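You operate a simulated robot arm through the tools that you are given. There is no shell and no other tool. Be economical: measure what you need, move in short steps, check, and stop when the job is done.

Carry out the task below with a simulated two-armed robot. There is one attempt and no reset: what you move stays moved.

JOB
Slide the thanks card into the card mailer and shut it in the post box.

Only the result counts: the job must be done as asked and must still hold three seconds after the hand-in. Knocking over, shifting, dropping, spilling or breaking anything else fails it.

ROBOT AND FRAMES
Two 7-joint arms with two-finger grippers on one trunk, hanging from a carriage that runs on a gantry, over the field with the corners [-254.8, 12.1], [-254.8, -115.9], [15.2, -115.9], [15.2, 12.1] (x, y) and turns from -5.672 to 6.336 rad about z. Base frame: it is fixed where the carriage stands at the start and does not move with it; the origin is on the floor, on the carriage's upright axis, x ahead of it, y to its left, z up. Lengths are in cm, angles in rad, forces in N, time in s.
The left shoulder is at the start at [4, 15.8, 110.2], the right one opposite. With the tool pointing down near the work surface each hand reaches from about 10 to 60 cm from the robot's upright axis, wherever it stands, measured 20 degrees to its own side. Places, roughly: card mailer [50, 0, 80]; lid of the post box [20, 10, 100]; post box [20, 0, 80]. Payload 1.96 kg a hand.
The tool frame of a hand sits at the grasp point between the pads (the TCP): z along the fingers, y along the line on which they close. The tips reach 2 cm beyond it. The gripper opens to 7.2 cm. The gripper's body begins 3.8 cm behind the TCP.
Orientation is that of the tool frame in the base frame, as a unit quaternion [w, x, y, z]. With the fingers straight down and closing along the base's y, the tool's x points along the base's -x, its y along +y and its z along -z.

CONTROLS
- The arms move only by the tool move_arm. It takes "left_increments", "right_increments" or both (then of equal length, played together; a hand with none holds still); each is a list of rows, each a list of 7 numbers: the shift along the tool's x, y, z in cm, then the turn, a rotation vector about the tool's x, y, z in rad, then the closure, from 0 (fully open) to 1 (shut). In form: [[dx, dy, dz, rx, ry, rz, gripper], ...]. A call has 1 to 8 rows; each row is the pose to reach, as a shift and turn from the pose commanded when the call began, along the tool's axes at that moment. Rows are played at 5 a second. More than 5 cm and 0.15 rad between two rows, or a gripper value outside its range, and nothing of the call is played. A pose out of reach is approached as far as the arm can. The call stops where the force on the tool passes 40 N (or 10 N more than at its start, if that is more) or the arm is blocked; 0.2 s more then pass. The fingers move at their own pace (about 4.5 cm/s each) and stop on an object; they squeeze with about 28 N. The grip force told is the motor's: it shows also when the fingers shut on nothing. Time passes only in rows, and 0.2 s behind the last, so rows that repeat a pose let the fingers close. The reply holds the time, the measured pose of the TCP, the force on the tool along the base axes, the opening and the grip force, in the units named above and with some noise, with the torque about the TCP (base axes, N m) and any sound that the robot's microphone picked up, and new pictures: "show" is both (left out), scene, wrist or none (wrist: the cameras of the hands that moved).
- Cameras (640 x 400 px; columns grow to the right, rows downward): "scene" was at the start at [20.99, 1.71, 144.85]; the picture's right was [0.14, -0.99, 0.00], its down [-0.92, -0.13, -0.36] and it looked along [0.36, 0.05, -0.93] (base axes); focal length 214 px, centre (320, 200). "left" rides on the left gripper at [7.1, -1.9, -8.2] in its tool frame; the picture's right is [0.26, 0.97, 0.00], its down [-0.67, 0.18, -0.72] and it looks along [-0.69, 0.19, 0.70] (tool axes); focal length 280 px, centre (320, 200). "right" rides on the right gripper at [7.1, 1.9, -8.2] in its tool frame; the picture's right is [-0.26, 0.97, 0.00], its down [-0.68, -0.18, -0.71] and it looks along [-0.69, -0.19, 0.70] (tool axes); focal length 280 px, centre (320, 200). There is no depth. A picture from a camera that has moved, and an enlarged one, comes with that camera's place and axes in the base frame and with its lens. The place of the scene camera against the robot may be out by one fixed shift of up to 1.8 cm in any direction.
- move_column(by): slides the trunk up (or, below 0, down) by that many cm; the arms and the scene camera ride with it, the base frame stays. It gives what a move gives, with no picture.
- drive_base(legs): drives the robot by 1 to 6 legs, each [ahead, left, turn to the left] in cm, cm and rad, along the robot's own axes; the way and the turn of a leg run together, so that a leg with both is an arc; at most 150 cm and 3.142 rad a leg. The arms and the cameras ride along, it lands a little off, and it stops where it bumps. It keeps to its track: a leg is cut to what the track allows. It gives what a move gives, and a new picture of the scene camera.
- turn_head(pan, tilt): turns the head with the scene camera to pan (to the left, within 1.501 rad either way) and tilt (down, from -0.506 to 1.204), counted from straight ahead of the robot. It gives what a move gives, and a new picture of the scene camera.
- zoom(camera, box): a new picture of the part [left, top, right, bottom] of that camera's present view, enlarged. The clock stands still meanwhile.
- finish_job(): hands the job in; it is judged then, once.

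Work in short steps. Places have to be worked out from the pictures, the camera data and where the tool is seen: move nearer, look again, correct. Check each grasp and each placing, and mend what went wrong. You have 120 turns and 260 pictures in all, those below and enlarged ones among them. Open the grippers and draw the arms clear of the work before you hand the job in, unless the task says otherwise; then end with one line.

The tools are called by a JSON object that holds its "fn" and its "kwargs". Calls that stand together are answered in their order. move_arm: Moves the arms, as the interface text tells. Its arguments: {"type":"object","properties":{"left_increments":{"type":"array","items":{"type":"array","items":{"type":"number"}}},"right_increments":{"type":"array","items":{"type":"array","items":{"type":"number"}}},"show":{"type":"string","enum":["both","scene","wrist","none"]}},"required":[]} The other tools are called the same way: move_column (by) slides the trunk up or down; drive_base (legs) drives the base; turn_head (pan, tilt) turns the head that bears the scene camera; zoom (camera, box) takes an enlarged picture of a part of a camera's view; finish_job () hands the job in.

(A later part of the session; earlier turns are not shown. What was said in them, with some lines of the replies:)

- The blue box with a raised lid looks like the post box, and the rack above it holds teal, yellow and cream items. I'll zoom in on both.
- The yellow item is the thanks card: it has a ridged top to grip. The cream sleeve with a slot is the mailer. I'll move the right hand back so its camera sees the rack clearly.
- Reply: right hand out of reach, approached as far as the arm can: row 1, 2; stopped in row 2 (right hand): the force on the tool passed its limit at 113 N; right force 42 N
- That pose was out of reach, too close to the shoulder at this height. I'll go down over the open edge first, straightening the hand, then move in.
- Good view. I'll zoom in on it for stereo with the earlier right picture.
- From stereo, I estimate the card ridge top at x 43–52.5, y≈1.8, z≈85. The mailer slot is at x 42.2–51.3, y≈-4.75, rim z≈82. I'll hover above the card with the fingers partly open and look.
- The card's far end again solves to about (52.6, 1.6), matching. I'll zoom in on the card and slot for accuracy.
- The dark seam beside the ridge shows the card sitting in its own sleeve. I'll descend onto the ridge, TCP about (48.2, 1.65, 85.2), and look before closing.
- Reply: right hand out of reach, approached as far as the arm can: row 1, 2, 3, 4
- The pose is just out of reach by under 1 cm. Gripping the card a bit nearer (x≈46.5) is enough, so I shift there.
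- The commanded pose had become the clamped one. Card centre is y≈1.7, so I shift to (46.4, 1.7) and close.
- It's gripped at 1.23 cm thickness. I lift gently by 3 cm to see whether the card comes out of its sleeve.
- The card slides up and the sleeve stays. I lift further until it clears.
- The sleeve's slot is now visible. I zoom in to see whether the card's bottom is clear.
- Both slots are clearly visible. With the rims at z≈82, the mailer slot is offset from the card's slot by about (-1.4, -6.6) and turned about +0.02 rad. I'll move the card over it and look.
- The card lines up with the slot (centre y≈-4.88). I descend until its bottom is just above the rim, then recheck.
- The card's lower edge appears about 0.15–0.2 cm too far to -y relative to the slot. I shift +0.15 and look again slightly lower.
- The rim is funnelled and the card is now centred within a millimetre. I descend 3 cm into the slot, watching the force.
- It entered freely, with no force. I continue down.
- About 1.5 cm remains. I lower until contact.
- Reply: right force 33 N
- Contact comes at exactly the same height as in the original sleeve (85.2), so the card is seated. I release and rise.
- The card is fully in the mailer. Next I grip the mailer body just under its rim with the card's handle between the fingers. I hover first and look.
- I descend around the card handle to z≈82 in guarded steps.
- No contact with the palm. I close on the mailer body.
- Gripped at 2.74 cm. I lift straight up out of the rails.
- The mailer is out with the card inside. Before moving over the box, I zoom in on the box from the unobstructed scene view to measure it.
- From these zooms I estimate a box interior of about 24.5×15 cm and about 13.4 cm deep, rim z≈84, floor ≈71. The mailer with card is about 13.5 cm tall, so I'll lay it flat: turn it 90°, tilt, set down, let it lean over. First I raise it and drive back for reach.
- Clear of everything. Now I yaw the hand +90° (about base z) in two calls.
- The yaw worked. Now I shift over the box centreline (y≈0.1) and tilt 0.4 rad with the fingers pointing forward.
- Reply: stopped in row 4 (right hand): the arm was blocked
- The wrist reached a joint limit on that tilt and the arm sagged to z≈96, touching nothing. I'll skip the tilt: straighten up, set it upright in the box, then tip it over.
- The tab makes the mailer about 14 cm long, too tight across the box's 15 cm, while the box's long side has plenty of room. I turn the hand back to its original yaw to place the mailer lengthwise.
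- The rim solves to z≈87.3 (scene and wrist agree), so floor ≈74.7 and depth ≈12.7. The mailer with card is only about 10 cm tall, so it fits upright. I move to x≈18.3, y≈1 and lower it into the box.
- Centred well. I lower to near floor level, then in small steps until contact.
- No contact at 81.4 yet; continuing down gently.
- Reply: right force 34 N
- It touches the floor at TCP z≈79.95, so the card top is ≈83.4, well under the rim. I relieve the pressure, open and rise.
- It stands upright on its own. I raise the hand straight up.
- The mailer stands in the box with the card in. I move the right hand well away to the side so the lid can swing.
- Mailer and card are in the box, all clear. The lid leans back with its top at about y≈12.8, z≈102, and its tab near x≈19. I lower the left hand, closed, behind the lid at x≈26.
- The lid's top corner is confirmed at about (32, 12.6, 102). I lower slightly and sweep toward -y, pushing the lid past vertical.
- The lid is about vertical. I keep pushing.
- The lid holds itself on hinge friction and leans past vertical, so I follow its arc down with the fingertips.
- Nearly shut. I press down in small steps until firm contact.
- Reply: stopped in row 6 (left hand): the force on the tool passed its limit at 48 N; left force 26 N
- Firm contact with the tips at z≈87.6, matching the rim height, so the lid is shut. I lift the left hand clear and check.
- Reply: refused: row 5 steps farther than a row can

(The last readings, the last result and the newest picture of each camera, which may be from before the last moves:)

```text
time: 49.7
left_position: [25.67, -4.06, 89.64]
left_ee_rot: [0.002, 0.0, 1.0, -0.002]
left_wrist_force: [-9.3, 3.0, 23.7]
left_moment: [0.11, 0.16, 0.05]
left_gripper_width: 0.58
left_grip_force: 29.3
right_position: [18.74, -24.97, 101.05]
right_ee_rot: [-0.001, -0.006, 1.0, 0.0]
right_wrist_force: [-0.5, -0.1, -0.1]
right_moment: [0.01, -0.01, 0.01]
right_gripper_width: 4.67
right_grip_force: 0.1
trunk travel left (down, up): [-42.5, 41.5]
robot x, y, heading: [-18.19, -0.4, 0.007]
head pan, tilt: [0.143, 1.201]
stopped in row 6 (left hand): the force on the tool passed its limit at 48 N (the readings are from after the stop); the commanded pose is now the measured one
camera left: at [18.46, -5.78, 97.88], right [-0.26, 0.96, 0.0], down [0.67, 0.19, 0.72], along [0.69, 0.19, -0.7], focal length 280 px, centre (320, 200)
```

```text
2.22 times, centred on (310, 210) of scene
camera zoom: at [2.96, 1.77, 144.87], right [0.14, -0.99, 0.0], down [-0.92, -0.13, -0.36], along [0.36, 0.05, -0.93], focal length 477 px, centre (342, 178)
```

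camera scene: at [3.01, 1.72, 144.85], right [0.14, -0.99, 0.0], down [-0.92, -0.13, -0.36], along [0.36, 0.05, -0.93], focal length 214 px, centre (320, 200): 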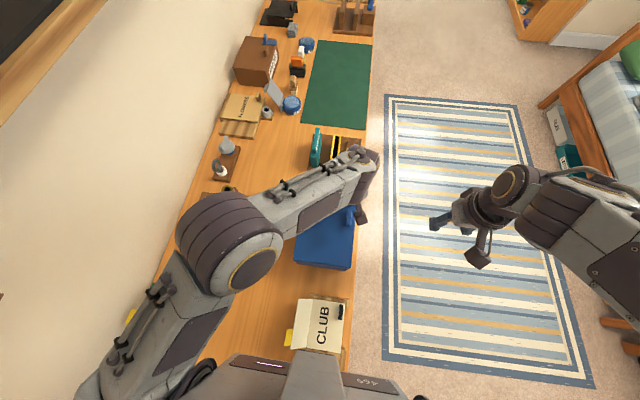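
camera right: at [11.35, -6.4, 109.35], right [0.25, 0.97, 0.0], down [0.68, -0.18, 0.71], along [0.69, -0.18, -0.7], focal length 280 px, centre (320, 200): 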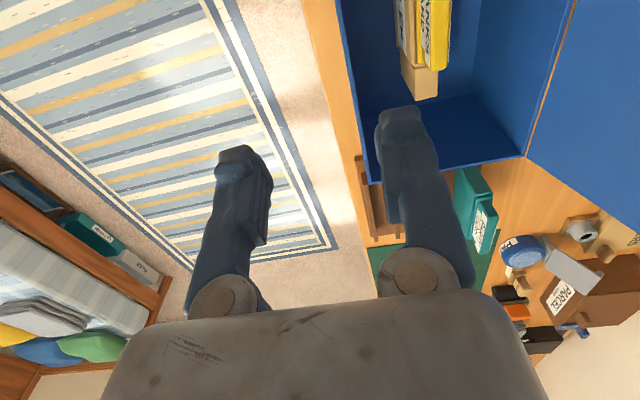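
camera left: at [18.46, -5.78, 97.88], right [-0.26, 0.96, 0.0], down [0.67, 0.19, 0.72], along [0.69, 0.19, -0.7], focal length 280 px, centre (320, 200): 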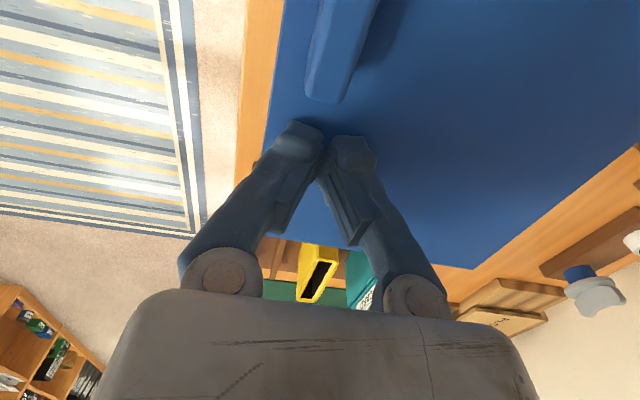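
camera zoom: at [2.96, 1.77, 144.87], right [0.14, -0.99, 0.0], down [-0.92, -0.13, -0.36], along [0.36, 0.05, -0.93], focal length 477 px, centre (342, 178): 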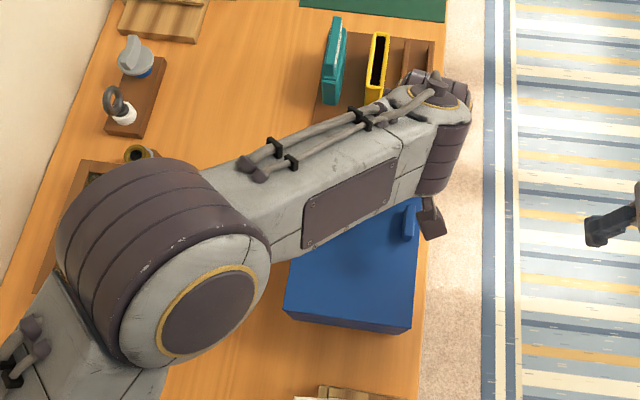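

One row was too long; I redo it with smaller steps.

{"fn": "move_arm", "kwargs": {"left_increments": [[0, 0, -2, 0, 0, 0, 1], [0, 0, -6, 0, 0, 0, 1], [0, 0, -10, 0, 0, 0, 1], [0, 0, -14, 0, 0, 0, 1], [0, 4.5, -14, 0, 0, 0, 1], [0, 9, -14, 0, 0, 0, 1], [0, 13.5, -14, 0, 0, 0, 0.5], [0, 18, -14, 0, 0, 0, 0]], "show": "both"}}

{"fn": "zoom", "kwargs": {"camera": "scene", "box": [230, 120, 390, 300]}}

```text
time: 51.5
left_position: [25.68, 14.09, 103.37]
left_ee_rot: [0.002, 0.0, 1.0, -0.001]
left_wrist_force: [-0.7, 0.6, 0.3]
left_moment: [-0.02, 0.02, -0.01]
left_gripper_width: 5.03
left_grip_force: 0.1
right_position: [18.8, -25.12, 101.15]
right_ee_rot: [-0.001, -0.005, 1.0, 0.001]
right_wrist_force: [-0.4, 0.5, 0.3]
right_moment: [-0.02, 0.01, 0.02]
right_gripper_width: 4.69
right_grip_force: 0.2
trunk travel left (down, up): [-42.5, 41.5]
robot x, y, heading: [-17.94, -0.15, -0.001]
head pan, tilt: [0.143, 1.201]
camera scene: at [2.99, 1.76, 144.84], right [0.14, -0.99, 0.0], down [-0.92, -0.13, -0.36], along [0.36, 0.05, -0.93], focal length 214 px, centre (320, 200)
camera left: at [18.52, 12.32, 111.68], right [-0.26, 0.97, 0.0], down [0.67, 0.18, 0.72], along [0.69, 0.18, -0.7], focal length 280 px, centre (320, 200)
```

scene: 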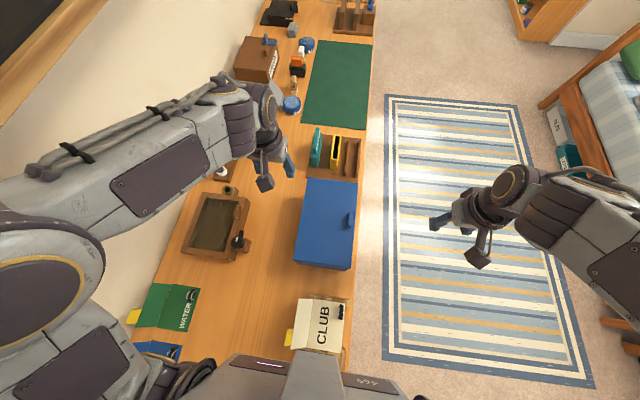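
left: 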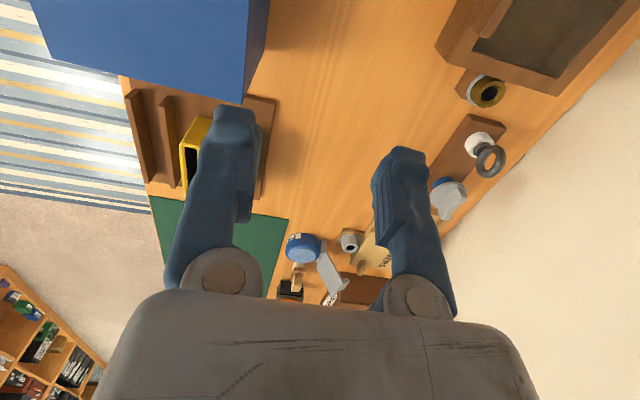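

```text
2.22 times, centred on (310, 210) of scene
camera zoom: at [2.99, 1.76, 144.84], right [0.14, -0.99, 0.0], down [-0.92, -0.13, -0.36], along [0.36, 0.05, -0.93], focal length 477 px, centre (342, 178)
```

zoom: 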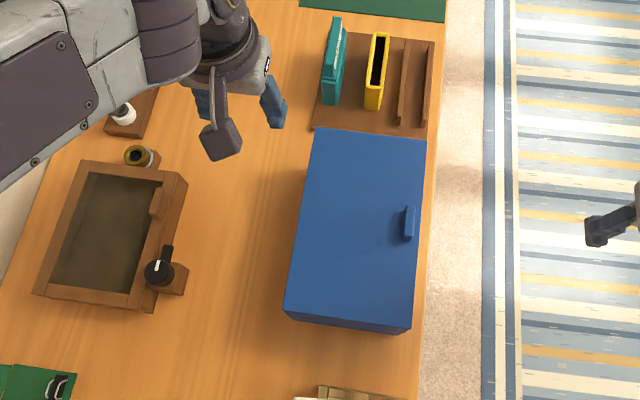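

The lid looks shut. I zoom in on its edges to check for a gap.

{"fn": "zoom", "kwargs": {"camera": "scene", "box": [285, 230, 365, 280]}}

{"fn": "zoom", "kwargs": {"camera": "left", "box": [20, 0, 280, 120]}}

{"fn": "zoom", "kwargs": {"camera": "right", "box": [320, 0, 640, 200]}}

```text
8.00 times, centred on (325, 255) of scene
camera zoom: at [2.99, 1.76, 144.84], right [0.14, -0.99, 0.0], down [-0.92, -0.13, -0.36], along [0.36, 0.05, -0.93], focal length 1716 px, centre (280, -240)
```

zoom: 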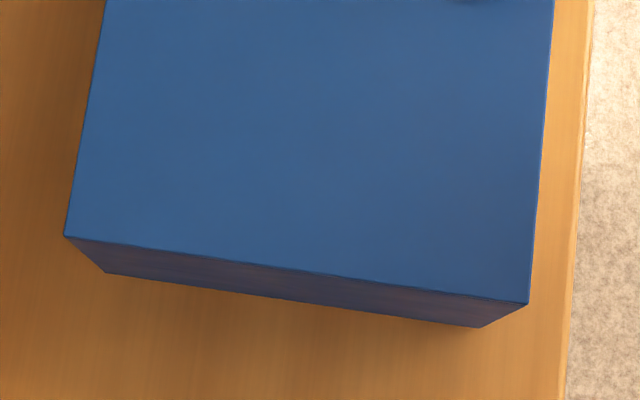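

```text
2.46 times, centred on (150, 60) of left
camera zoom: at [18.52, 12.32, 111.68], right [-0.26, 0.97, 0.0], down [0.67, 0.18, 0.72], along [0.69, 0.18, -0.7], focal length 690 px, centre (738, 545)
```

zoom: 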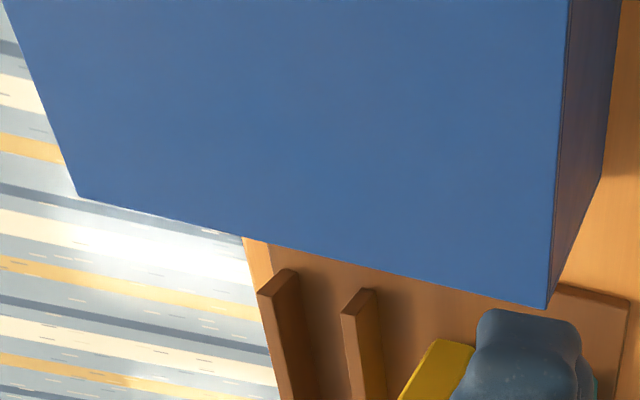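

```text
2.00 times, centred on (480, 100) of right
camera zoom: at [11.53, -23.26, 109.28], right [0.25, 0.97, 0.0], down [0.68, -0.18, 0.71], along [0.69, -0.18, -0.7], focal length 561 px, centre (0, 400)
```

zoom: 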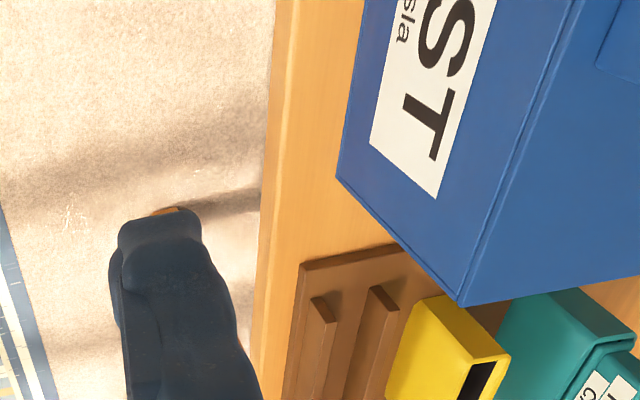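

The lid is flush at the front seam and the box reads "POST". I draw both hands clear with grippers fully open.

{"fn": "move_arm", "kwargs": {"left_increments": [[0, 3, -4, 0, 0, 0, 0], [0, 6, -8, 0, 0, 0, 0], [0, 6, -8, 0, 0, 0, 0]], "right_increments": [[0, 0, -2, 0, 0, 0, 0], [0, 0, -4, 0, 0, 0, 0], [0, 0, -4, 0, 0, 0, 0]], "show": "scene"}}

```text
time: 52.3
left_position: [25.54, 19.99, 111.5]
left_ee_rot: [0.001, 0.001, 1.0, -0.002]
left_wrist_force: [0.1, 0.6, -0.1]
left_moment: [0.0, -0.02, 0.01]
left_gripper_width: 7.16
left_grip_force: 0.0
right_position: [18.74, -25.11, 105.07]
right_ee_rot: [0.0, -0.006, 1.0, 0.0]
right_wrist_force: [-0.7, 0.3, 0.0]
right_moment: [-0.01, 0.02, -0.01]
right_gripper_width: 7.22
right_grip_force: 0.0
trunk travel left (down, up): [-42.5, 41.5]
robot x, y, heading: [-17.68, 0.04, -0.002]
head pan, tilt: [0.143, 1.201]
camera scene: at [2.99, 1.72, 144.84], right [0.14, -0.99, 0.0], down [-0.92, -0.13, -0.36], along [0.36, 0.05, -0.93], focal length 214 px, centre (320, 200)
```

scene: 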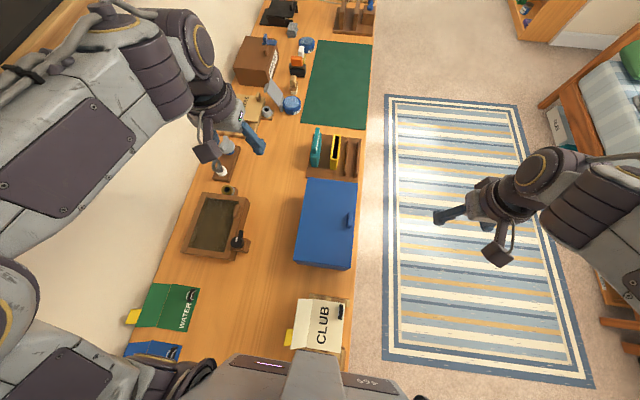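

Everything is in place, both hands are clear and nothing else appears to have moved. I hand in the job.

{"fn": "finish_job", "kwargs": {}}

```text
The job is handed in.
```

The thanks card is in the card mailer, and the mailer is standing upright in the post box with the lid shut.
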